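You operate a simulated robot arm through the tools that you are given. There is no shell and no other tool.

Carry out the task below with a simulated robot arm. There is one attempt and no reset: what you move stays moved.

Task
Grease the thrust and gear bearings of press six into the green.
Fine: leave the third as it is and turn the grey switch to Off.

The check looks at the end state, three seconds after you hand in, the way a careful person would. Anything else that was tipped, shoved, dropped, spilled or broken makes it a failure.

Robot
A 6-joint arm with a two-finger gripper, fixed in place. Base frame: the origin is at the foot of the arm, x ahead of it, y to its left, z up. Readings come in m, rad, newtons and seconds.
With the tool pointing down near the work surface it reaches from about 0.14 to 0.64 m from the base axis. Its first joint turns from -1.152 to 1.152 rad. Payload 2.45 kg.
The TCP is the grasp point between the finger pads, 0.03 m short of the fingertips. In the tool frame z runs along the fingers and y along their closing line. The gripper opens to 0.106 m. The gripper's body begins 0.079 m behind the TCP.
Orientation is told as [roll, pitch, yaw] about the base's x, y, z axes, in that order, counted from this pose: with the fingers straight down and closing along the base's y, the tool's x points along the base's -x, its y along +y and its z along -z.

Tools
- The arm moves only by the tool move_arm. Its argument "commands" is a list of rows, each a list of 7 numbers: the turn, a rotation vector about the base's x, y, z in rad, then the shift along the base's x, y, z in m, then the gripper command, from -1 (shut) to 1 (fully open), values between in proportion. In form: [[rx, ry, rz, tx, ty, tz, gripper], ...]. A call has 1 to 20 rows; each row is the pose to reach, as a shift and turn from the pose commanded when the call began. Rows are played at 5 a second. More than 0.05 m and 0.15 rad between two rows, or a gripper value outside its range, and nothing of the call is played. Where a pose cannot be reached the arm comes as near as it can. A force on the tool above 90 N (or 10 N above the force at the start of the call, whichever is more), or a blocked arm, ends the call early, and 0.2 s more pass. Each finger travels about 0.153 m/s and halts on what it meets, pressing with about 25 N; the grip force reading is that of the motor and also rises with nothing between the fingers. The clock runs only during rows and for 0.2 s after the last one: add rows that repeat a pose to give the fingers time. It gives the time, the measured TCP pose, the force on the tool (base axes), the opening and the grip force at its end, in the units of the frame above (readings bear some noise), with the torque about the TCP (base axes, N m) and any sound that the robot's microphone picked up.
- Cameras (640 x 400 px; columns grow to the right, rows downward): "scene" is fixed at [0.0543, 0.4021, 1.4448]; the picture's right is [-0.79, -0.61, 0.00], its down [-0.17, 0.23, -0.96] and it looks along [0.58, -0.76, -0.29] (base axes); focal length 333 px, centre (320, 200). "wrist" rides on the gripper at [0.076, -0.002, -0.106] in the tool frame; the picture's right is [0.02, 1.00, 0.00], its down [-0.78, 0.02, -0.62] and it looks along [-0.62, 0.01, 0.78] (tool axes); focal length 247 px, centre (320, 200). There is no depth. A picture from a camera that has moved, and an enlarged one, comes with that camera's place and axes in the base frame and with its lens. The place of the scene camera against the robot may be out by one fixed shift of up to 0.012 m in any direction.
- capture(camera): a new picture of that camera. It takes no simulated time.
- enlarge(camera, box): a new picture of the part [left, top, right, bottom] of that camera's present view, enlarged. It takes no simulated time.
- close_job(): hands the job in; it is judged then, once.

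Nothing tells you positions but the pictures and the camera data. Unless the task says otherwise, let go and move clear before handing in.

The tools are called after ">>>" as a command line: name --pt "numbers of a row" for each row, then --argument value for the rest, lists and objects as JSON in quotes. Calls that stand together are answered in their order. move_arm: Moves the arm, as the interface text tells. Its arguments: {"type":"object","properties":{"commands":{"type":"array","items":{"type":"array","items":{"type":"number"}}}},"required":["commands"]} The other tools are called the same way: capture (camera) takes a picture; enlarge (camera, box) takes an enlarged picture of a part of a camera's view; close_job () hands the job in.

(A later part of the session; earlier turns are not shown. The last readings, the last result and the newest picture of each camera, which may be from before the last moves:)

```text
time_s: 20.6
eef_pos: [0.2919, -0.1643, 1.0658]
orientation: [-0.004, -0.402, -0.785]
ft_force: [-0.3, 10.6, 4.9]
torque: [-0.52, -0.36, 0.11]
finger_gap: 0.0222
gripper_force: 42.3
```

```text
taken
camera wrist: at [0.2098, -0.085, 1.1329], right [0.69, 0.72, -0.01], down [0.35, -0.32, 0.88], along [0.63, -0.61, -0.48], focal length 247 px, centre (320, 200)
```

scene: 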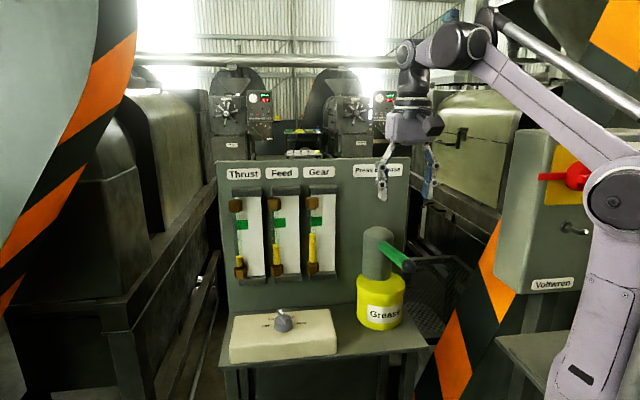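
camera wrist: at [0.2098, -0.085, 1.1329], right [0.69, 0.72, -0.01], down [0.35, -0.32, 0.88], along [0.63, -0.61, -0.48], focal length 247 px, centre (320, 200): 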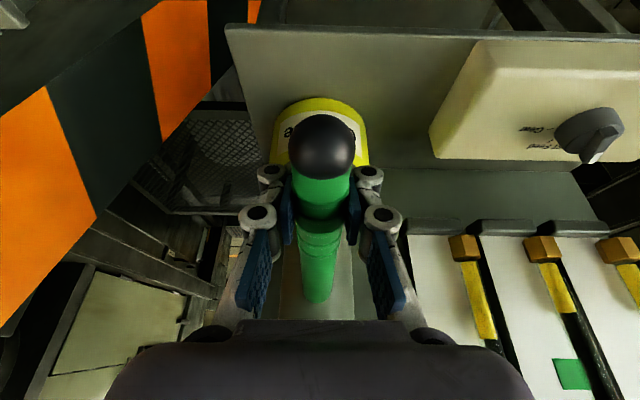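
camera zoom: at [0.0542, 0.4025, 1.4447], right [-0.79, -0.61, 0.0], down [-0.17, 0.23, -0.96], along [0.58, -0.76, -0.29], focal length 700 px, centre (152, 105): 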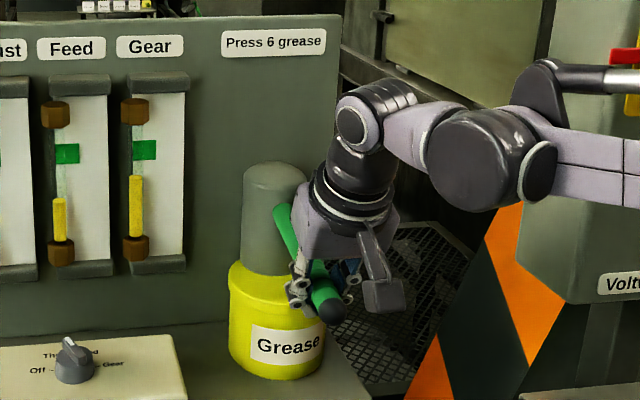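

Thrust rose again by a similar amount with no stop felt. I'll keep going down.

>>> move_arm --pt "-0.0354 -0.0354 0 0.0016 -0.0016 -0.0077 -0.8" --pt "-0.0707 -0.0707 0 0.0035 -0.0035 -0.0153 -0.8" --pt "-0.106 -0.106 0 0.0057 -0.0057 -0.0228 -0.8" --pt "-0.1414 -0.1414 0 0.0081 -0.0081 -0.0301 -0.8" --pt "-0.1414 -0.1414 0 0.0081 -0.0081 -0.0301 -0.8"

>>> enlarge --camera "scene" --box '[210, 150, 350, 290]'

>>> enlarge --camera "scene" --box '[330, 150, 470, 340]'

>>> capture --camera "wrist"

```text
time_s: 21.8
eef_pos: [0.2984, -0.1717, 1.0343]
orientation: [-0.006, -0.598, -0.784]
ft_force: [-11.7, 9.3, 0.7]
torque: [-0.51, -0.71, 0.15]
finger_gap: 0.0117
gripper_force: 0.3
```

```text
2.86 times, centred on (280, 220) of scene
camera zoom: at [0.0538, 0.4025, 1.4447], right [-0.79, -0.61, 0.0], down [-0.17, 0.23, -0.96], along [0.58, -0.76, -0.29], focal length 950 px, centre (434, 143)
```

zoom: 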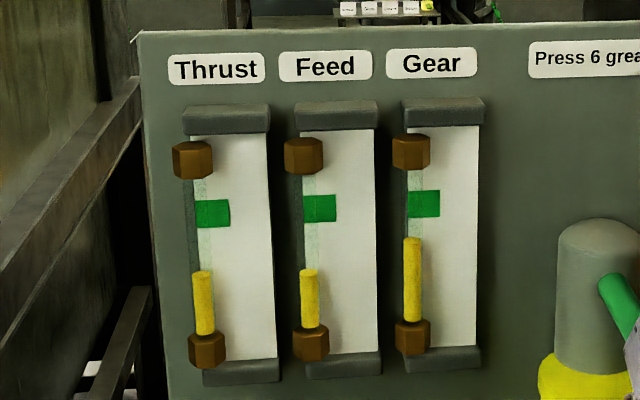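

```text
2.11 times, centred on (400, 245) of scene
camera zoom: at [0.0538, 0.4025, 1.4447], right [-0.79, -0.61, 0.0], down [-0.17, 0.23, -0.96], along [0.58, -0.76, -0.29], focal length 700 px, centre (152, 105)
```

zoom: 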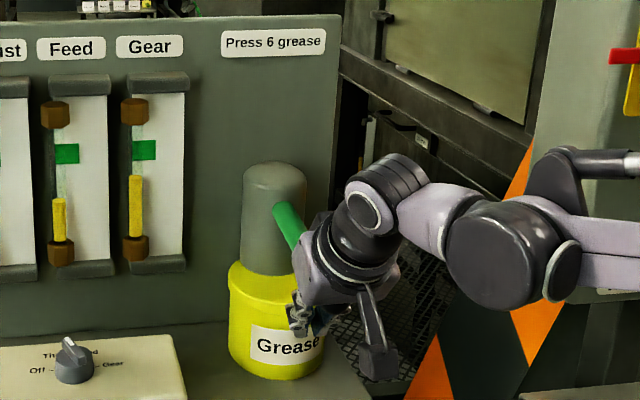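

```text
taken
camera wrist: at [0.2086, -0.085, 1.0786], right [0.7, 0.72, -0.02], down [0.22, -0.2, 0.95], along [0.68, -0.67, -0.3], focal length 247 px, centre (320, 200)
```

wrist: 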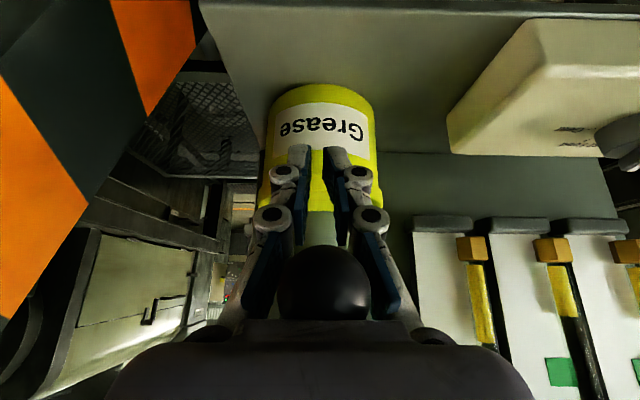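

The lever hit its bottom stop and slid up through the fingers toward the palm; nothing else moved, and Thrust is now at row 271. I'll open the fingers in place and look before regripping.

>>> move_arm --pt "0 0 0 0 0 0 -0.4" --pt "0 0 0 0 0 0 0.0" --pt "0 0 0 0 0 0 0.2" --pt "0 0 0 0 0 0 0.2"

>>> capture --camera "wrist"

>>> enlarge --camera "scene" --box '[330, 150, 470, 340]'

```text
time_s: 22.8
eef_pos: [0.2997, -0.1723, 1.0358]
orientation: [-0.003, -0.6, -0.785]
ft_force: [-8.2, 3.2, 2.1]
torque: [-0.11, -0.5, 0.24]
finger_gap: 0.0634
gripper_force: 0.0
```

```text
taken
camera wrist: at [0.2096, -0.0855, 1.0793], right [0.7, 0.72, -0.01], down [0.22, -0.2, 0.96], along [0.68, -0.67, -0.29], focal length 247 px, centre (320, 200)
```

wrist: 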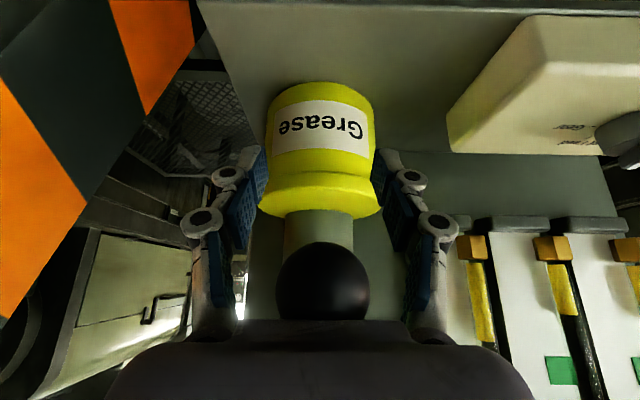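

```text
2.11 times, centred on (400, 245) of scene
camera zoom: at [0.054, 0.4022, 1.4448], right [-0.79, -0.61, 0.0], down [-0.17, 0.23, -0.96], along [0.58, -0.76, -0.29], focal length 700 px, centre (152, 105)
```

zoom: 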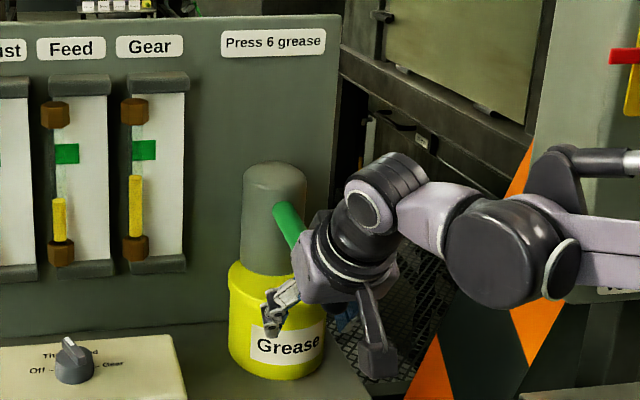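

The lever has a return spring and is resting against the palm. I'll back the tool off along its own axis so the lever springs back up, then return to the vertical pose above it.

>>> move_arm --pt "0 0 0 -0.008 0.008 0.0165 0.2" --pt "0 0 0 -0.016 0.016 0.033 0.2" --pt "0 0 0 -0.024 0.024 0.05 0.2" --pt "0 0 0 -0.032 0.032 0.066 0.2" --pt "0 0 0 -0.048 0.048 0.099 0.2" --pt "0 0 0 -0.064 0.064 0.132 0.2" --pt "0.085 0.085 0 -0.053 0.053 0.14 0.2" --pt "0.17 0.17 0 -0.0424 0.0424 0.148 0.2" --pt "0.255 0.255 0 -0.0318 0.0318 0.155 0.2" --pt "0.34 0.34 0 -0.0212 0.0212 0.16 0.2" --pt "0.4243 0.4243 0 -0.0119 0.0119 0.165 0.2" --pt "0.4243 0.4243 0 -0.0119 0.0119 0.165 0.2"

>>> capture --camera "wrist"

>>> enlarge --camera "scene" --box '[330, 150, 470, 340]'

>>> enlarge --camera "scene" --box '[210, 150, 350, 290]'

```text
time_s: 25.4
eef_pos: [0.2881, -0.1618, 1.1997]
orientation: [-0.004, 0.004, -0.787]
ft_force: [0.4, 0.3, 0.4]
torque: [0.0, -0.02, 0.01]
finger_gap: 0.0637
gripper_force: 0.0
```

```text
taken
camera wrist: at [0.2318, -0.1075, 1.3059], right [0.69, 0.72, 0.0], down [0.57, -0.54, 0.62], along [0.45, -0.43, -0.78], focal length 247 px, centre (320, 200)
```

wrist: 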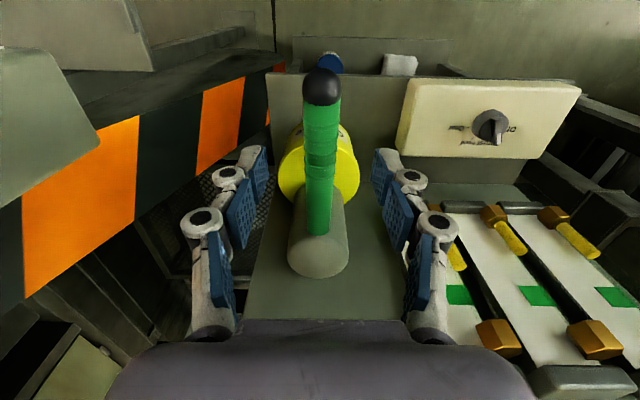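

```text
2.11 times, centred on (400, 245) of scene
camera zoom: at [0.0543, 0.4021, 1.4448], right [-0.79, -0.61, 0.0], down [-0.17, 0.23, -0.96], along [0.58, -0.76, -0.29], focal length 700 px, centre (152, 105)
```

zoom: 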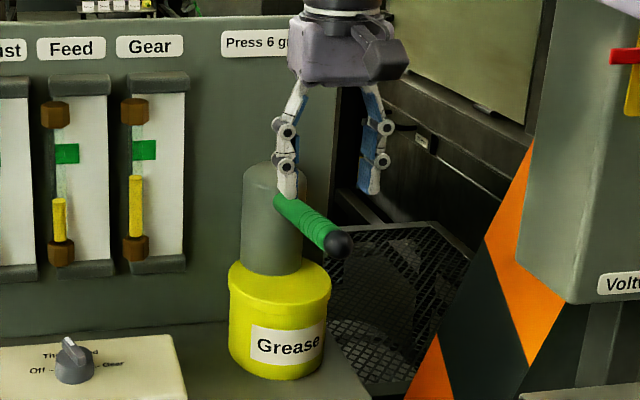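

```text
2.86 times, centred on (280, 220) of scene
camera zoom: at [0.0543, 0.4021, 1.4448], right [-0.79, -0.61, 0.0], down [-0.17, 0.23, -0.96], along [0.58, -0.76, -0.29], focal length 950 px, centre (434, 143)
```

zoom: 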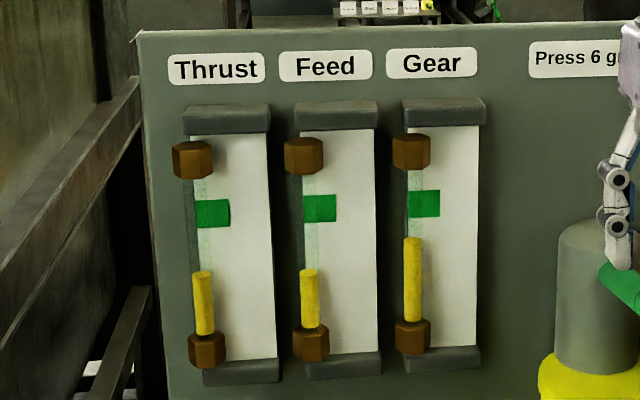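

The lever is back at rest and Thrust holds at row 271 (one full stroke ≈ 30 px; it needs about 55 more to sit in the green at 199–228). I'll regrip as before.

>>> move_arm --pt "0 0 0 0 0 -0.025 0.2" --pt "0 0 0 0 0 -0.05 0.2" --pt "0 0 0 0 0 -0.0715 0.2" --pt "0 0 0 0 0 -0.0715 0.0" --pt "0 0 0 0 0 -0.0715 -0.3" --pt "0 0 0 0 0 -0.0715 -0.6" --pt "0 0 0 0 0 -0.0715 -0.85" --pt "0 0 0 0 0 -0.0715 -0.85"

>>> move_arm --pt "-0.053 -0.053 0 -0.0008 0.0008 -0.0121 -0.85" --pt "-0.106 -0.106 0 -0.001 0.001 -0.0242 -0.85" --pt "-0.159 -0.159 0 -0.0005 0.0005 -0.0363 -0.85" --pt "-0.212 -0.212 0 0.0006 -0.0006 -0.0482 -0.85" --pt "-0.265 -0.265 0 0.0023 -0.0023 -0.0601 -0.85" --pt "-0.318 -0.318 0 0.0047 -0.0047 -0.0717 -0.85" --pt "-0.318 -0.318 0 0.0047 -0.0047 -0.0717 -0.85"

>>> capture --camera "wrist"

>>> enlarge --camera "scene" --box '[210, 150, 350, 290]'

```text
time_s: 27.2
eef_pos: [0.2873, -0.1602, 1.1278]
orientation: [-0.001, 0.0, -0.787]
ft_force: [8.6, 7.5, -9.2]
torque: [0.13, 0.43, 0.15]
finger_gap: 0.0232
gripper_force: 44.9
```

```text
time_s: 28.8
eef_pos: [0.2917, -0.1644, 1.0582]
orientation: [-0.001, -0.452, -0.787]
ft_force: [4.7, 15.0, 4.4]
torque: [-0.49, -0.37, 0.05]
finger_gap: 0.0225
gripper_force: 42.0
```

```text
taken
camera wrist: at [0.2081, -0.0834, 1.1193], right [0.69, 0.72, -0.01], down [0.32, -0.29, 0.9], along [0.65, -0.63, -0.43], focal length 247 px, centre (320, 200)
```

wrist: 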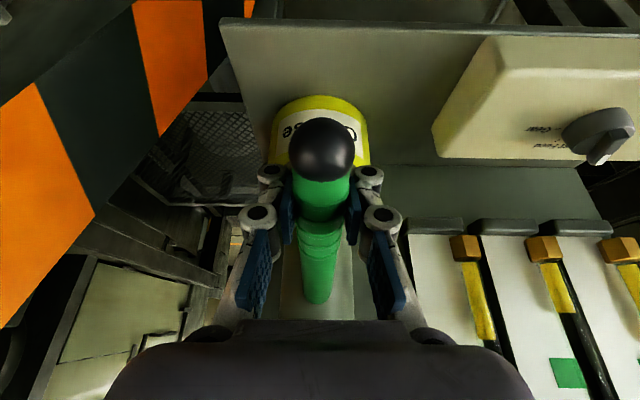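

```text
2.86 times, centred on (280, 220) of scene
camera zoom: at [0.0544, 0.4027, 1.4447], right [-0.79, -0.61, 0.0], down [-0.17, 0.23, -0.96], along [0.58, -0.76, -0.29], focal length 950 px, centre (434, 143)
```

zoom: 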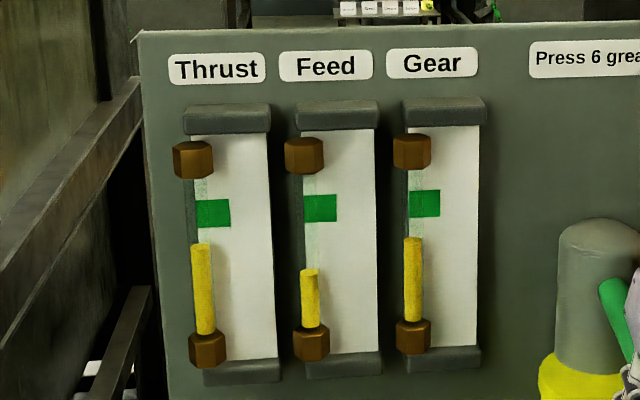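

Thrust is now at row 244 and Feed and Gear are unchanged. I'll bring the lever back up while gripped, then make a slightly shorter stroke.

>>> move_arm --pt "0.053 0.053 0 -0.0024 0.0024 0.0116 -0.85" --pt "0.106 0.106 0 -0.0041 0.0041 0.0235 -0.85" --pt "0.159 0.159 0 -0.0052 0.0052 0.0354 -0.85" --pt "0.212 0.212 0 -0.0057 0.0057 0.0475 -0.85" --pt "0.265 0.265 0 -0.0055 0.0055 0.0596 -0.85" --pt "0.318 0.318 0 -0.0047 0.0047 0.0717 -0.85" --pt "0.318 0.318 0 -0.0047 0.0047 0.0717 -0.85"

>>> capture --camera "wrist"

>>> enlarge --camera "scene" --box '[210, 150, 350, 290]'

```text
time_s: 30.4
eef_pos: [0.2867, -0.1604, 1.1283]
orientation: [-0.001, 0.004, -0.783]
ft_force: [5.7, 12.8, -44.0]
torque: [0.29, 0.67, 0.24]
finger_gap: 0.023
gripper_force: 44.7
```

```text
taken
camera wrist: at [0.2309, -0.1062, 1.234], right [0.69, 0.72, 0.0], down [0.57, -0.54, 0.62], along [0.45, -0.43, -0.79], focal length 247 px, centre (320, 200)
```

wrist: 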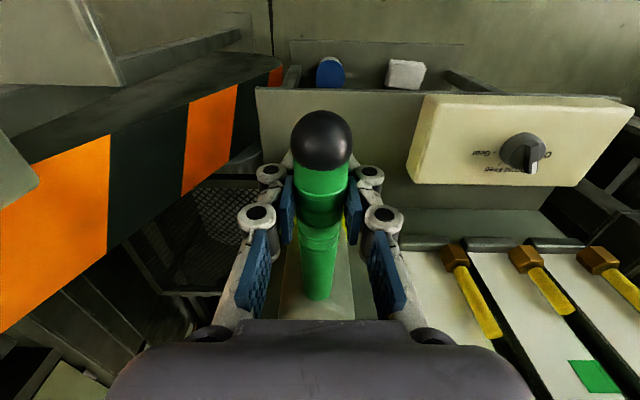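

```text
2.86 times, centred on (280, 220) of scene
camera zoom: at [0.0549, 0.4024, 1.4447], right [-0.79, -0.61, 0.0], down [-0.17, 0.23, -0.96], along [0.58, -0.76, -0.29], focal length 950 px, centre (434, 143)
```

zoom: 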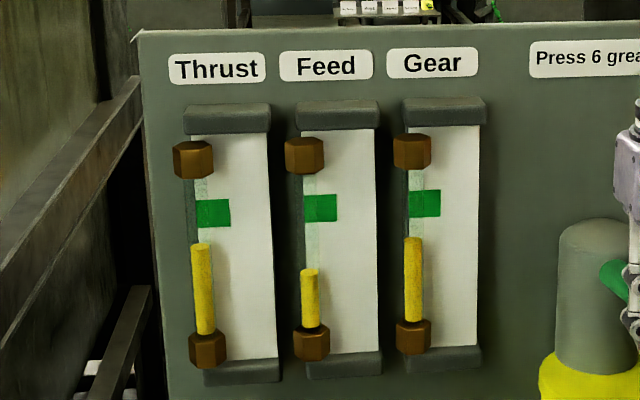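

Level held at 244 on the up-stroke. The lever is against its top stop, so I'll do a slightly shorter down-stroke now.

>>> move_arm --pt "-0.053 -0.053 0 -0.0008 0.0008 -0.0121 -0.85" --pt "-0.106 -0.106 0 -0.001 0.001 -0.0242 -0.85" --pt "-0.159 -0.159 0 -0.0005 0.0005 -0.0363 -0.85" --pt "-0.212 -0.212 0 0.0006 -0.0006 -0.0482 -0.85" --pt "-0.265 -0.265 0 0.0023 -0.0023 -0.0601 -0.85" --pt "-0.283 -0.283 0 0.003 -0.003 -0.064 -0.85" --pt "-0.283 -0.283 0 0.003 -0.003 -0.064 -0.85"

>>> enlarge --camera "scene" --box '[210, 150, 350, 290]'

>>> capture --camera "wrist"

>>> enlarge --camera "scene" --box '[225, 190, 275, 280]'

```text
time_s: 32.0
eef_pos: [0.2893, -0.1636, 1.0649]
orientation: [-0.003, -0.403, -0.785]
ft_force: [2.6, 12.7, -3.0]
torque: [0.28, 0.47, 0.06]
finger_gap: 0.0222
gripper_force: 42.1
```

```text
2.86 times, centred on (280, 220) of scene
camera zoom: at [0.0544, 0.4025, 1.4447], right [-0.79, -0.61, 0.0], down [-0.17, 0.23, -0.96], along [0.58, -0.76, -0.29], focal length 950 px, centre (434, 143)
```

zoom: 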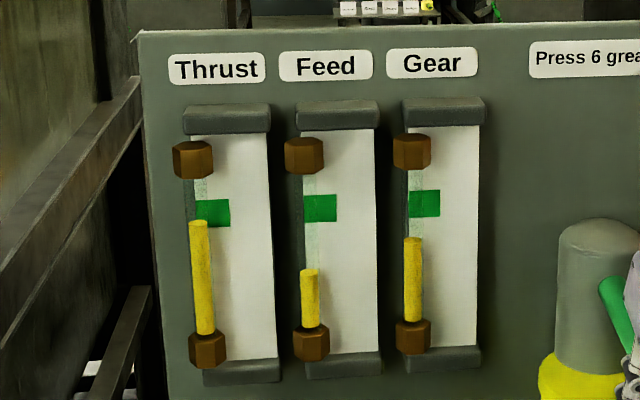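

```text
taken
camera wrist: at [0.2089, -0.0842, 1.1324], right [0.69, 0.72, -0.01], down [0.35, -0.33, 0.88], along [0.63, -0.61, -0.48], focal length 247 px, centre (320, 200)
```

wrist: 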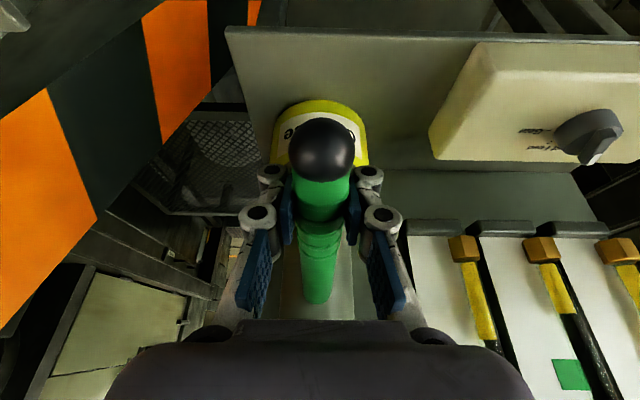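

```text
4.44 times, centred on (250, 235) of scene
camera zoom: at [0.0544, 0.4025, 1.4447], right [-0.79, -0.61, 0.0], down [-0.17, 0.23, -0.96], along [0.58, -0.76, -0.29], focal length 1478 px, centre (631, 44)
```

zoom: 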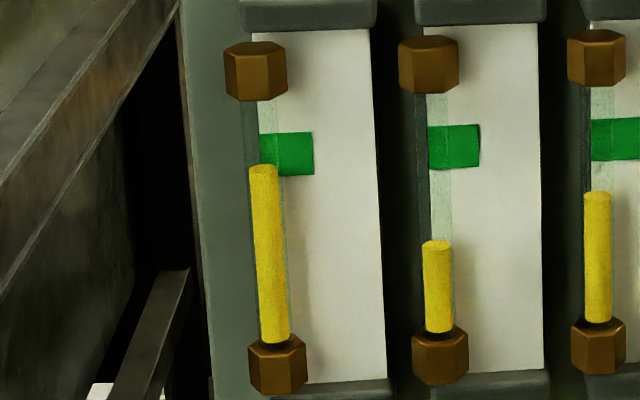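

Thrust now shows just inside the green (allowing for tube parallax it's about a third of the way up the band). I'll add a bit more of this stroke to bring it nearer the middle.

>>> move_arm --pt "-0.025 -0.025 0 0.0012 -0.0012 -0.0054 -0.85" --pt "-0.0495 -0.0495 0 0.0024 -0.0024 -0.0108 -0.85" --pt "-0.0495 -0.0495 0 0.0024 -0.0024 -0.0108 -0.85"

>>> enlarge --camera "scene" --box '[210, 150, 350, 290]'

>>> enlarge --camera "scene" --box '[225, 190, 275, 280]'

```text
time_s: 32.8
eef_pos: [0.2933, -0.1661, 1.0551]
orientation: [-0.001, -0.473, -0.786]
ft_force: [-1.6, 17.4, 17.9]
torque: [-0.24, -0.06, 0.07]
finger_gap: 0.0225
gripper_force: 42.3
```

```text
2.86 times, centred on (280, 220) of scene
camera zoom: at [0.0541, 0.4028, 1.4446], right [-0.79, -0.61, 0.0], down [-0.17, 0.23, -0.96], along [0.58, -0.76, -0.29], focal length 950 px, centre (434, 143)
```

zoom: 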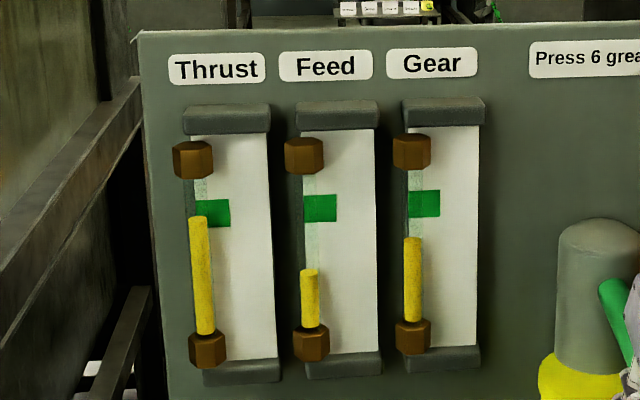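

```text
4.44 times, centred on (250, 235) of scene
camera zoom: at [0.0541, 0.4028, 1.4446], right [-0.79, -0.61, 0.0], down [-0.17, 0.23, -0.96], along [0.58, -0.76, -0.29], focal length 1478 px, centre (631, 44)
```

zoom: 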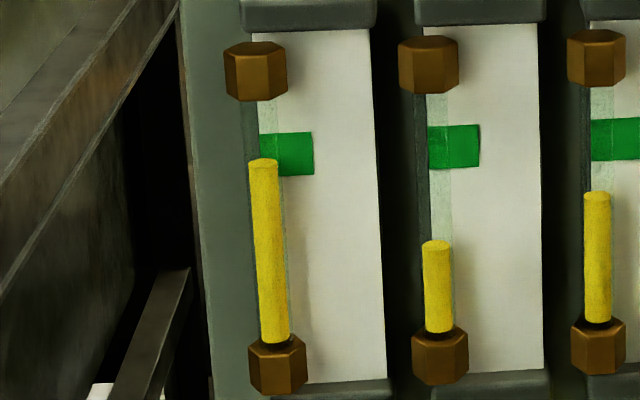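

Thrust now sits at about mid-green once parallax is accounted for. I'll bring the lever up while gripped, release near the top and rise clear.

>>> move_arm --pt "0.0495 0.0495 0 -0.0024 0.0024 0.0108 -0.85" --pt "0.1025 0.1025 0 -0.0043 0.0043 0.0226 -0.85" --pt "0.1556 0.1556 0 -0.0056 0.0056 0.0345 -0.85" --pt "0.2086 0.2086 0 -0.0063 0.0063 0.0466 -0.85" --pt "0.2616 0.2616 0 -0.0063 0.0063 0.0587 -0.85" --pt "0.311 0.311 0 -0.0058 0.0058 0.07 -0.85" --pt "0.311 0.311 0 -0.0058 0.0058 0.07 -0.5" --pt "0.311 0.311 0 -0.0058 0.0058 0.07 0.0" --pt "0.311 0.311 0 -0.0058 0.0058 0.07 0.2" --pt "0.3323 0.3323 0 -0.0058 0.0058 0.09 0.2" --pt "0.3323 0.3323 0 -0.0058 0.0058 0.13 0.2" --pt "0.3323 0.3323 0 -0.0058 0.0058 0.17 0.2" --pt "0.3323 0.3323 0 -0.0058 0.0058 0.21 0.2" --pt "0.3323 0.3323 0 -0.0058 0.0058 0.21 0.2"

>>> enlarge --camera "scene" --box '[210, 150, 350, 290]'

>>> capture --camera "scene"

>>> capture --camera "wrist"

```text
time_s: 35.8
eef_pos: [0.2873, -0.1587, 1.2657]
orientation: [-0.003, 0.0, -0.786]
ft_force: [-0.2, 0.1, -0.3]
torque: [-0.01, -0.04, -0.03]
finger_gap: 0.0635
gripper_force: 0.1
```

```text
2.86 times, centred on (280, 220) of scene
camera zoom: at [0.0543, 0.4021, 1.4448], right [-0.79, -0.61, 0.0], down [-0.17, 0.23, -0.96], along [0.58, -0.76, -0.29], focal length 950 px, centre (434, 143)
```

zoom: 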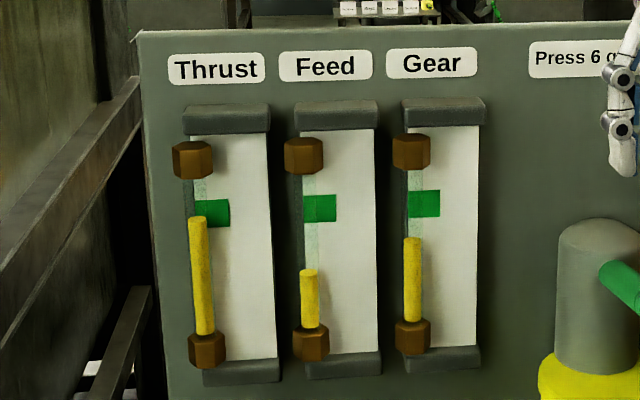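

```text
taken
```

scene: 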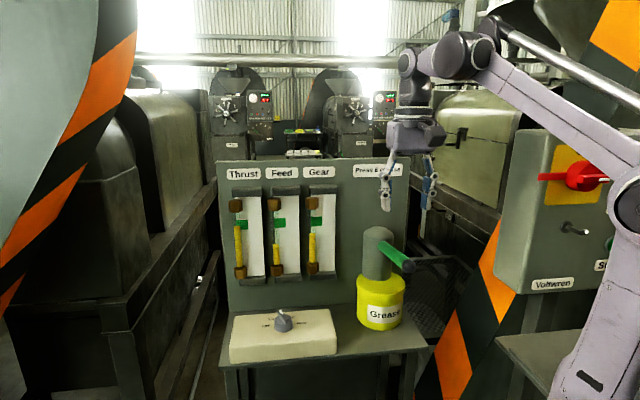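

```text
taken
camera wrist: at [0.2316, -0.1054, 1.3714], right [0.69, 0.72, 0.0], down [0.57, -0.54, 0.62], along [0.45, -0.43, -0.78], focal length 247 px, centre (320, 200)
```

wrist: 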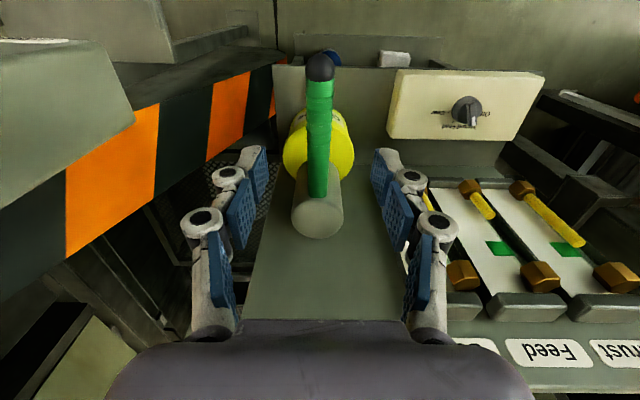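

Thrust holds its level and the lever is back at rest. Before changing the switch I'll take a level, straight-on look at the Thrust gauge with the wrist camera to remove parallax.

>>> move_arm --pt "-0.0424 -0.0424 0 0.0247 0.0212 -0.0139 0.3" --pt "-0.0849 -0.0849 0 0.0494 0.0424 -0.0278 0.3" --pt "-0.1273 -0.1273 0 0.0741 0.0636 -0.0417 0.3" --pt "-0.1697 -0.1697 0 0.0988 0.0848 -0.0556 0.3" --pt "-0.2121 -0.2121 0 0.1235 0.106 -0.0695 0.3" --pt "-0.2546 -0.2546 0 0.1482 0.1272 -0.0834 0.3" --pt "-0.297 -0.297 0 0.1729 0.1484 -0.0973 0.3" --pt "-0.3394 -0.3394 0 0.1976 0.1696 -0.1112 0.3" --pt "-0.3819 -0.3819 0 0.2223 0.1908 -0.1251 0.3" --pt "-0.4243 -0.4243 0 0.247 0.212 -0.139 0.3" --pt "-0.4243 -0.4243 0 0.247 0.212 -0.139 0.3"

>>> capture --camera "wrist"

>>> capture --camera "scene"

```text
time_s: 38.2
eef_pos: [0.5345, 0.05, 1.1275]
orientation: [-0.001, -0.599, -0.788]
ft_force: [-0.3, -0.3, -0.3]
torque: [0.03, -0.01, -0.02]
finger_gap: 0.0688
gripper_force: 0.2
```

```text
taken
camera wrist: at [0.446, 0.138, 1.171], right [0.7, 0.72, -0.01], down [0.22, -0.2, 0.96], along [0.68, -0.67, -0.29], focal length 247 px, centre (320, 200)
```

wrist: 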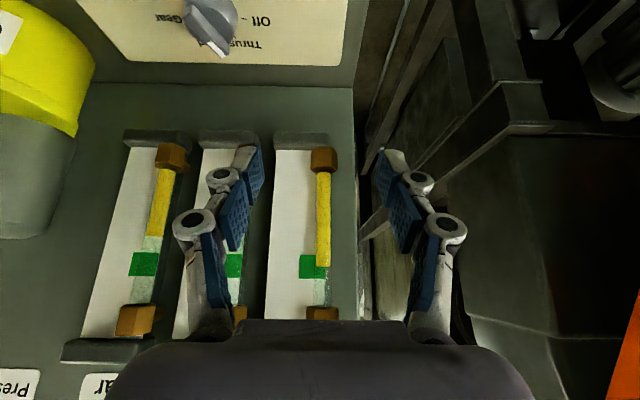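

```text
taken
```

scene: 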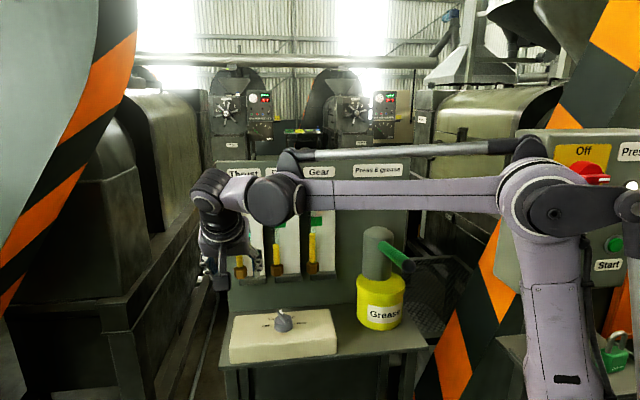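

>>> enlarge --camera "wrist" --box '[260, 130, 380, 330]'

>>> enlarge --camera "wrist" --box '[60, 120, 260, 360]'

>>> enlarge --camera "wrist" --box '[140, 0, 280, 90]'

```text
2.00 times, centred on (320, 230) of wrist
camera zoom: at [0.446, 0.138, 1.171], right [0.7, 0.72, -0.01], down [0.22, -0.2, 0.96], along [0.68, -0.67, -0.29], focal length 494 px, centre (320, 140)
```

zoom: 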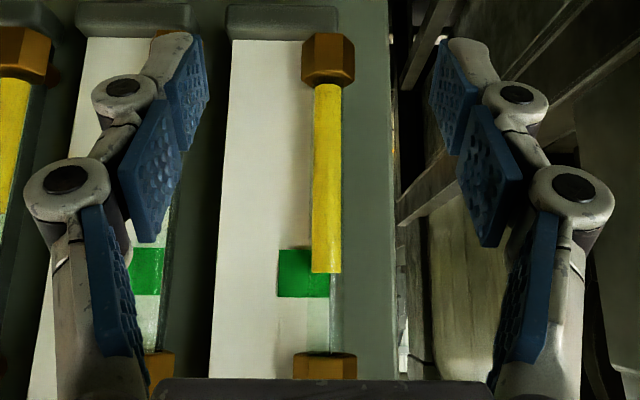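

```text
1.67 times, centred on (160, 240) of wrist
camera zoom: at [0.446, 0.138, 1.171], right [0.7, 0.72, -0.01], down [0.22, -0.2, 0.96], along [0.68, -0.67, -0.29], focal length 412 px, centre (587, 133)
```

zoom: 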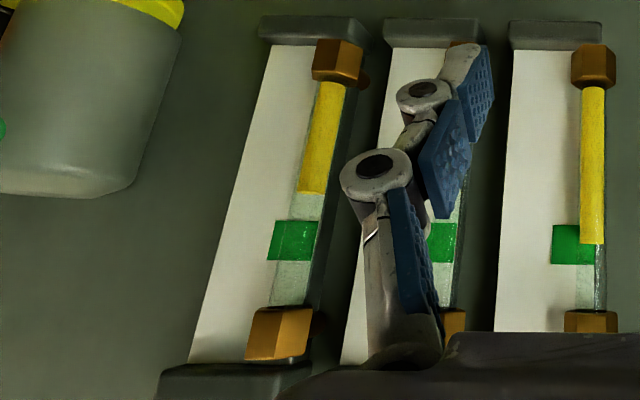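

```text
4.44 times, centred on (210, 45) of wrist
camera zoom: at [0.446, 0.138, 1.171], right [0.7, 0.72, -0.01], down [0.22, -0.2, 0.96], along [0.68, -0.67, -0.29], focal length 1098 px, centre (809, 889)
```

zoom: 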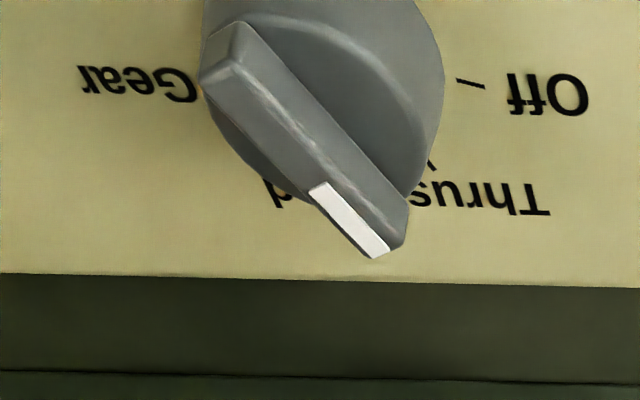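

Straight-on, the Thrust grease top is right at mid-green. Next I'll go back above the switch, vertical, and test in free air that the wrist can yaw to -120°, the angle needed for Gear.

>>> move_arm --pt "0.085 0.085 0 -0.0095 -0.016 0.0 0.0" --pt "0.17 0.17 0 -0.019 -0.0325 0.0 -0.3" --pt "0.2546 0.2546 0 -0.0285 -0.0485 0.0 -0.5" --pt "0.3394 0.3394 0 -0.038 -0.065 0.0 -0.55" --pt "0.4243 0.4243 0 -0.0475 -0.081 0.0 -0.55" --pt "0.4243 0.4243 0 -0.0475 -0.081 0.0 -0.55"

>>> move_arm --pt "0 0 -0.14 0 0 0 -0.55" --pt "0 0 -0.28 0 0 0 -0.55" --pt "0 0 -0.42 0 0 0 -0.55" --pt "0 0 -0.56 0 0 0 -0.55" --pt "0 0 -0.7 0 0 0 -0.55" --pt "0 0 -0.84 0 0 0 -0.55" --pt "0 0 -0.98 0 0 0 -0.55" --pt "0 0 -1.12 0 0 0 -0.55" --pt "0 0 -1.26 0 0 0 -0.55" --pt "0 0 -1.33 0 0 0 -0.55" --pt "0 0 -1.33 0 0 0 -0.55"

>>> capture --camera "wrist"

>>> capture --camera "scene"

```text
time_s: 39.6
eef_pos: [0.4868, -0.0293, 1.1276]
orientation: [-0.004, 0.002, -0.785]
ft_force: [0.4, -1.2, 0.1]
torque: [-0.02, 0.0, 0.04]
finger_gap: 0.0238
gripper_force: 0.1
```

```text
time_s: 42.0
eef_pos: [0.4865, -0.0297, 1.1254]
orientation: [-0.003, 0.0, -2.118]
ft_force: [-0.3, -0.6, 0.3]
torque: [-0.02, 0.02, -0.04]
finger_gap: 0.0239
gripper_force: 0.0
```

```text
taken
camera wrist: at [0.524, 0.0379, 1.2308], right [0.87, -0.5, 0.0], down [-0.39, -0.68, 0.62], along [-0.31, -0.54, -0.78], focal length 247 px, centre (320, 200)
```

wrist: 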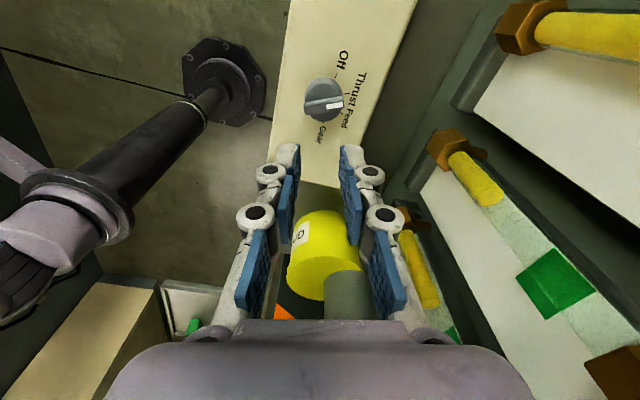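

```text
taken
```

scene: 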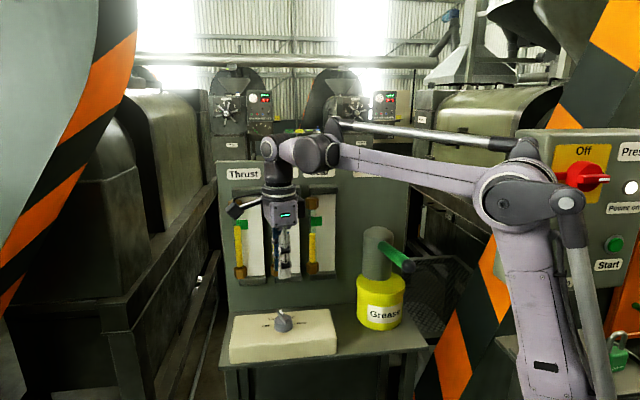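

The wrist reaches -121° fine. I'll check the knob and ticks from this viewpoint for the Gear angle.

>>> enlarge --camera "wrist" --box '[270, 50, 380, 150]'

```text
4.00 times, centred on (325, 100) of wrist
camera zoom: at [0.524, 0.0379, 1.2308], right [0.87, -0.5, 0.0], down [-0.39, -0.68, 0.62], along [-0.31, -0.54, -0.78], focal length 988 px, centre (300, 600)
```

zoom: 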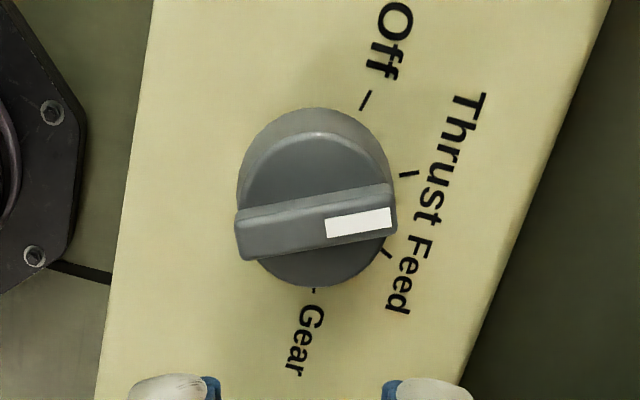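

Gear's tick lies at about -121°, as expected. I'll rotate back to the blade's current angle (Thrust, about -20°) and line up above it.

>>> move_arm --pt "0 0 0.136 0.002 -0.001 0 -0.55" --pt "0 0 0.272 0.002 -0.001 0 -0.55" --pt "0 0 0.408 0.002 -0.001 0 -0.55" --pt "0 0 0.544 0.002 -0.001 0 -0.55" --pt "0 0 0.68 0.002 -0.001 0 -0.55" --pt "0 0 0.816 0.002 -0.001 0 -0.55" --pt "0 0 0.952 0.002 -0.001 0 -0.55" --pt "0 0 1.088 0.002 -0.001 0 -0.55" --pt "0 0 1.224 0.002 -0.001 0 -0.55" --pt "0 0 1.36 0.002 -0.001 -0.02 -0.55" --pt "0 0 1.496 0.002 -0.001 -0.045 -0.55" --pt "0 0 1.632 0.002 -0.001 -0.07 -0.55" --pt "0 0 1.766 0.002 -0.001 -0.09 -0.55" --pt "0 0 1.766 0.002 -0.001 -0.098 -0.55" --pt "0 0 1.766 0.002 -0.001 -0.098 -0.55"

>>> enlarge --camera "wrist" --box '[250, 80, 390, 200]'

>>> enlarge --camera "scene" --box '[240, 270, 330, 350]'

```text
time_s: 45.2
eef_pos: [0.4879, -0.03, 1.0257]
orientation: [-0.003, -0.001, -0.349]
ft_force: [-0.6, 0.0, -0.1]
torque: [0.0, -0.01, 0.01]
finger_gap: 0.0239
gripper_force: 0.0
```

```text
3.33 times, centred on (320, 140) of wrist
camera zoom: at [0.4145, -0.0036, 1.1326], right [0.32, 0.95, 0.0], down [0.74, -0.25, 0.62], along [0.59, -0.2, -0.78], focal length 823 px, centre (320, 400)
```

zoom: 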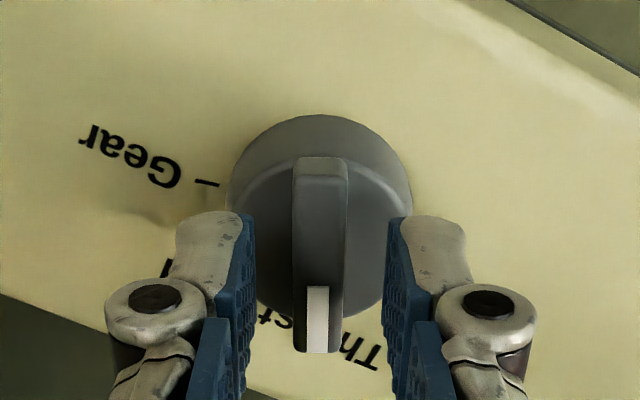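

```text
5.00 times, centred on (285, 310) of scene
camera zoom: at [0.0543, 0.4021, 1.4448], right [-0.79, -0.61, 0.0], down [-0.17, 0.23, -0.96], along [0.58, -0.76, -0.29], focal length 1663 px, centre (495, -350)
```

zoom: 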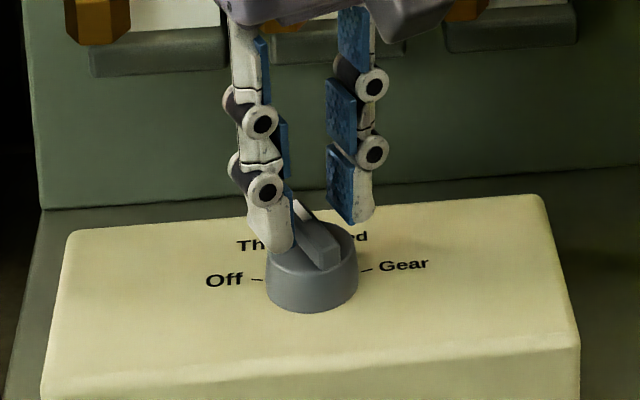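

Aligned over the blade. Lowering the last 8 mm and gripping.

>>> move_arm --pt "0 0 0 0.0005 0 -0.004 -0.55" --pt "0 0 0 0.0005 0 -0.0075 -0.55" --pt "0 0 0 0.0005 0 -0.0075 -0.7" --pt "0 0 0 0.0005 0 -0.0075 -0.85" --pt "0 0 0 0.0005 0 -0.0075 -0.95" --pt "0 0 0 0.0005 0 -0.0075 -0.95"

>>> enlarge --camera "wrist" --box '[250, 80, 390, 200]'

```text
time_s: 46.6
eef_pos: [0.4887, -0.0297, 1.0196]
orientation: [-0.002, -0.001, -0.349]
ft_force: [1.3, 2.4, -4.9]
torque: [0.04, -0.06, -0.01]
finger_gap: 0.0097
gripper_force: 36.9
```

```text
3.33 times, centred on (320, 140) of wrist
camera zoom: at [0.4153, -0.0041, 1.1259], right [0.32, 0.95, 0.0], down [0.74, -0.25, 0.62], along [0.59, -0.2, -0.78], focal length 823 px, centre (320, 400)
```

zoom: 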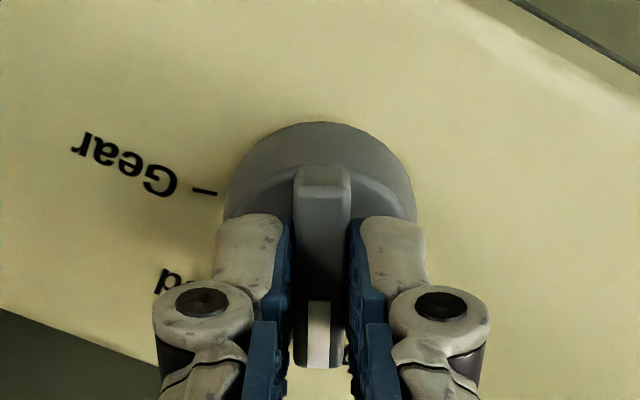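

Good grip (gap 9.7 mm). Turning -100° to Gear.

>>> move_arm --pt "0 0 -0.125 0 0 0 -0.95" --pt "0 0 -0.25 0 0 0 -0.95" --pt "0 0 -0.375 0 0 0 -0.95" --pt "0 0 -0.5 0 0 0 -0.95" --pt "0 0 -0.625 0 0 0 -0.95" --pt "0 0 -0.75 0 0 0 -0.95" --pt "0 0 -0.875 0 0 0 -0.95" --pt "0 0 -1.0 0 0 0 -0.95" --pt "0 0 -1.125 0 0 0 -0.95" --pt "0 0 -1.25 0 0 0 -0.95" --pt "0 0 -1.375 0 0 0 -0.95" --pt "0 0 -1.5 0 0 0 -0.95" --pt "0 0 -1.625 0 0 0 -0.95" --pt "0 0 -1.75 0 0 0 -0.95" --pt "0 0 -1.75 0 0 0 -0.95"

>>> enlarge --camera "wrist" --box '[250, 80, 390, 200]'

>>> enlarge --camera "scene" --box '[240, 270, 330, 350]'

```text
time_s: 49.8
eef_pos: [0.4909, -0.0288, 1.0205]
orientation: [0.0, 0.003, -2.1]
ft_force: [18.0, 14.2, 9.3]
torque: [0.01, -0.28, 0.23]
finger_gap: 0.0098
gripper_force: 37.6
```

```text
3.33 times, centred on (320, 140) of wrist
camera zoom: at [0.5258, 0.0377, 1.1253], right [0.87, -0.49, 0.0], down [-0.38, -0.69, 0.62], along [-0.3, -0.54, -0.78], focal length 823 px, centre (320, 400)
```

zoom: 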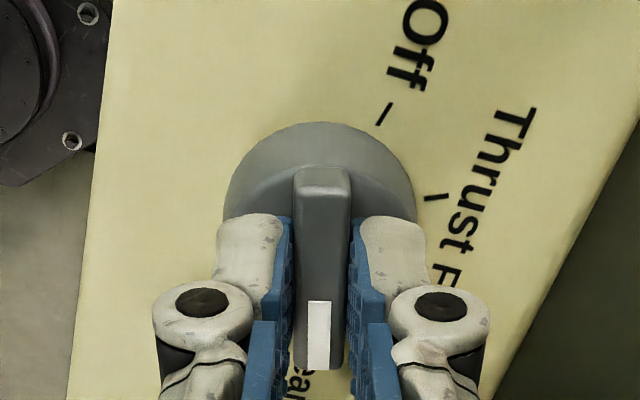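

```text
5.00 times, centred on (285, 310) of scene
camera zoom: at [0.0546, 0.4025, 1.4447], right [-0.79, -0.61, 0.0], down [-0.17, 0.23, -0.96], along [0.58, -0.76, -0.29], focal length 1663 px, centre (495, -350)
```

zoom: 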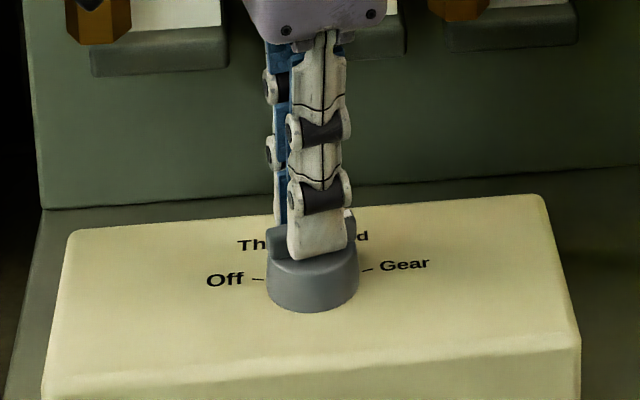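

The blade followed to Gear. I'll release and rise to confirm where it points.

>>> move_arm --pt "0 0 0 0 0 0 -0.8" --pt "0 0 0 0 0 0 -0.6" --pt "0 0 0 0 0 0 -0.45" --pt "0 0 0 0 0 0.01 -0.45" --pt "0 0 0 0 0 0.04 -0.45" --pt "0 0 0 0 0 0.08 -0.45" --pt "0 0 0 0 0 0.12 -0.45" --pt "0 0 0 0 0 0.12 -0.45"

>>> enlarge --camera "wrist" --box '[270, 50, 380, 150]'

>>> enlarge --camera "scene" --box '[240, 290, 330, 350]'

```text
time_s: 51.6
eef_pos: [0.4892, -0.0315, 1.1407]
orientation: [-0.004, -0.001, -2.1]
ft_force: [-0.1, -0.2, 0.5]
torque: [0.02, 0.01, 0.0]
finger_gap: 0.0294
gripper_force: 0.1
```

```text
4.00 times, centred on (325, 100) of wrist
camera zoom: at [0.525, 0.0358, 1.2478], right [0.87, -0.49, 0.0], down [-0.38, -0.69, 0.62], along [-0.3, -0.54, -0.78], focal length 988 px, centre (300, 600)
```

zoom: 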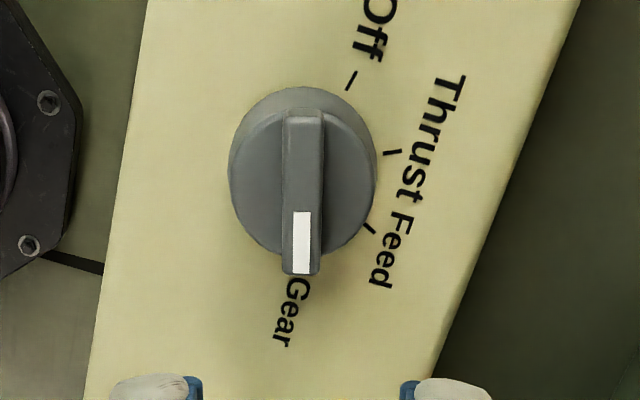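

```text
6.67 times, centred on (285, 320) of scene
camera zoom: at [0.0543, 0.4021, 1.4448], right [-0.79, -0.61, 0.0], down [-0.17, 0.23, -0.96], along [0.58, -0.76, -0.29], focal length 2217 px, centre (553, -600)
```

zoom: 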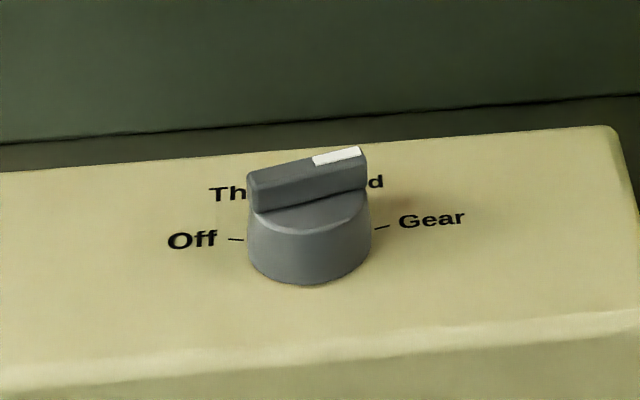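

The knob points at Gear. Now back over the pump lever with the tool at -45° yaw.

>>> move_arm --pt "0 0 0.12 0 0 0.045 -0.3" --pt "0 0 0.24 0 0 0.09 -0.1" --pt "0 0 0.36 -0.015 -0.01 0.13 0.1" --pt "0 0 0.48 -0.04 -0.0255 0.13 0.2" --pt "0 0 0.6 -0.067 -0.0426 0.13 0.2" --pt "0 0 0.72 -0.094 -0.06 0.13 0.2" --pt "0 0 0.84 -0.121 -0.077 0.13 0.2" --pt "0 0 0.96 -0.148 -0.094 0.13 0.2" --pt "0 0 1.08 -0.175 -0.111 0.13 0.2" --pt "0 0 1.2 -0.202 -0.1285 0.13 0.2" --pt "0 0 1.315 -0.202 -0.1285 0.1 0.2" --pt "0 0 1.315 -0.202 -0.1285 0.06 0.2" --pt "0 0 1.315 -0.202 -0.1285 0.06 0.2"

>>> capture --camera "wrist"

>>> enlarge --camera "scene" --box '[210, 150, 350, 290]'

```text
time_s: 54.4
eef_pos: [0.2855, -0.1597, 1.1995]
orientation: [-0.004, 0.001, -0.783]
ft_force: [-0.6, -0.7, 0.9]
torque: [0.0, -0.01, 0.07]
finger_gap: 0.0635
gripper_force: 0.0
```

```text
taken
camera wrist: at [0.2291, -0.1064, 1.3059], right [0.69, 0.72, 0.0], down [0.57, -0.54, 0.62], along [0.45, -0.43, -0.78], focal length 247 px, centre (320, 200)
```

wrist: 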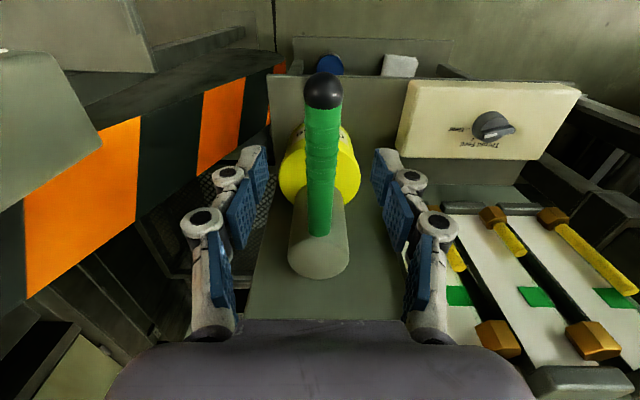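

```text
2.86 times, centred on (280, 220) of scene
camera zoom: at [0.0543, 0.4021, 1.4448], right [-0.79, -0.61, 0.0], down [-0.17, 0.23, -0.96], along [0.58, -0.76, -0.29], focal length 950 px, centre (434, 143)
```

zoom: 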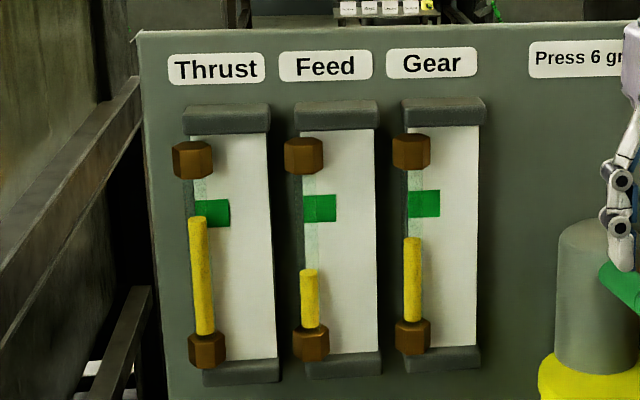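

Levels are unchanged and the lever is at rest. Gripping the handle again.

>>> move_arm --pt "0 0 0 0.0027 -0.0011 -0.025 0.2" --pt "0 0 0 0.0027 -0.0011 -0.05 0.2" --pt "0 0 0 0.0027 -0.0011 -0.0715 0.2" --pt "0 0 0 0.0027 -0.0011 -0.0715 0.0" --pt "0 0 0 0.0027 -0.0011 -0.0715 -0.3" --pt "0 0 0 0.0027 -0.0011 -0.0715 -0.6" --pt "0 0 0 0.0027 -0.0011 -0.0715 -0.85" --pt "0 0 0 0.0027 -0.0011 -0.0715 -0.85"

>>> capture --camera "wrist"

```text
time_s: 56.2
eef_pos: [0.2882, -0.1598, 1.1279]
orientation: [-0.006, 0.0, -0.786]
ft_force: [-11.6, -12.3, -4.9]
torque: [0.12, 0.28, -0.13]
finger_gap: 0.0231
gripper_force: 44.8
```

```text
taken
camera wrist: at [0.232, -0.1065, 1.2334], right [0.69, 0.72, -0.01], down [0.57, -0.54, 0.62], along [0.45, -0.43, -0.78], focal length 247 px, centre (320, 200)
```

wrist: 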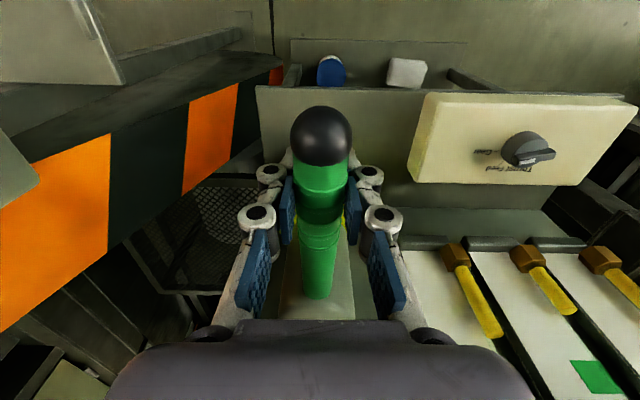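

Grip is the same as before. Starting a gentle stroke, stopping early to confirm that only Gear rises.

>>> move_arm --pt "-0.053 -0.053 0 -0.0008 0.0008 -0.0121 -0.85" --pt "-0.106 -0.106 0 -0.001 0.001 -0.0242 -0.85" --pt "-0.106 -0.106 0 -0.001 0.001 -0.0242 -0.85"

>>> enlarge --camera "scene" --box '[210, 150, 350, 290]'

```text
time_s: 57.0
eef_pos: [0.288, -0.1595, 1.1035]
orientation: [-0.008, -0.155, -0.785]
ft_force: [-14.0, -17.9, 2.5]
torque: [-0.1, -0.14, -0.31]
finger_gap: 0.0234
gripper_force: 44.7
```

```text
2.86 times, centred on (280, 220) of scene
camera zoom: at [0.0538, 0.4016, 1.445], right [-0.79, -0.61, 0.0], down [-0.17, 0.23, -0.96], along [0.58, -0.76, -0.29], focal length 950 px, centre (434, 143)
```

zoom: 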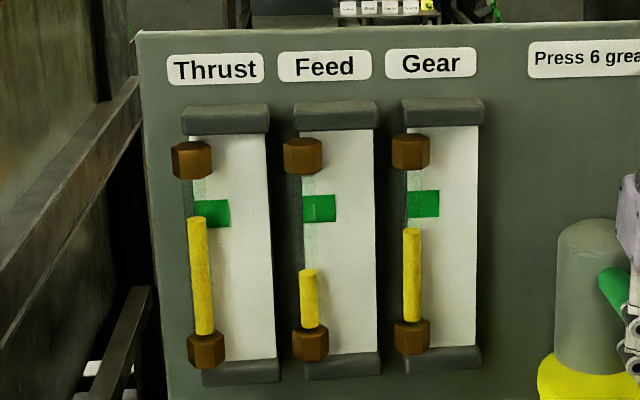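

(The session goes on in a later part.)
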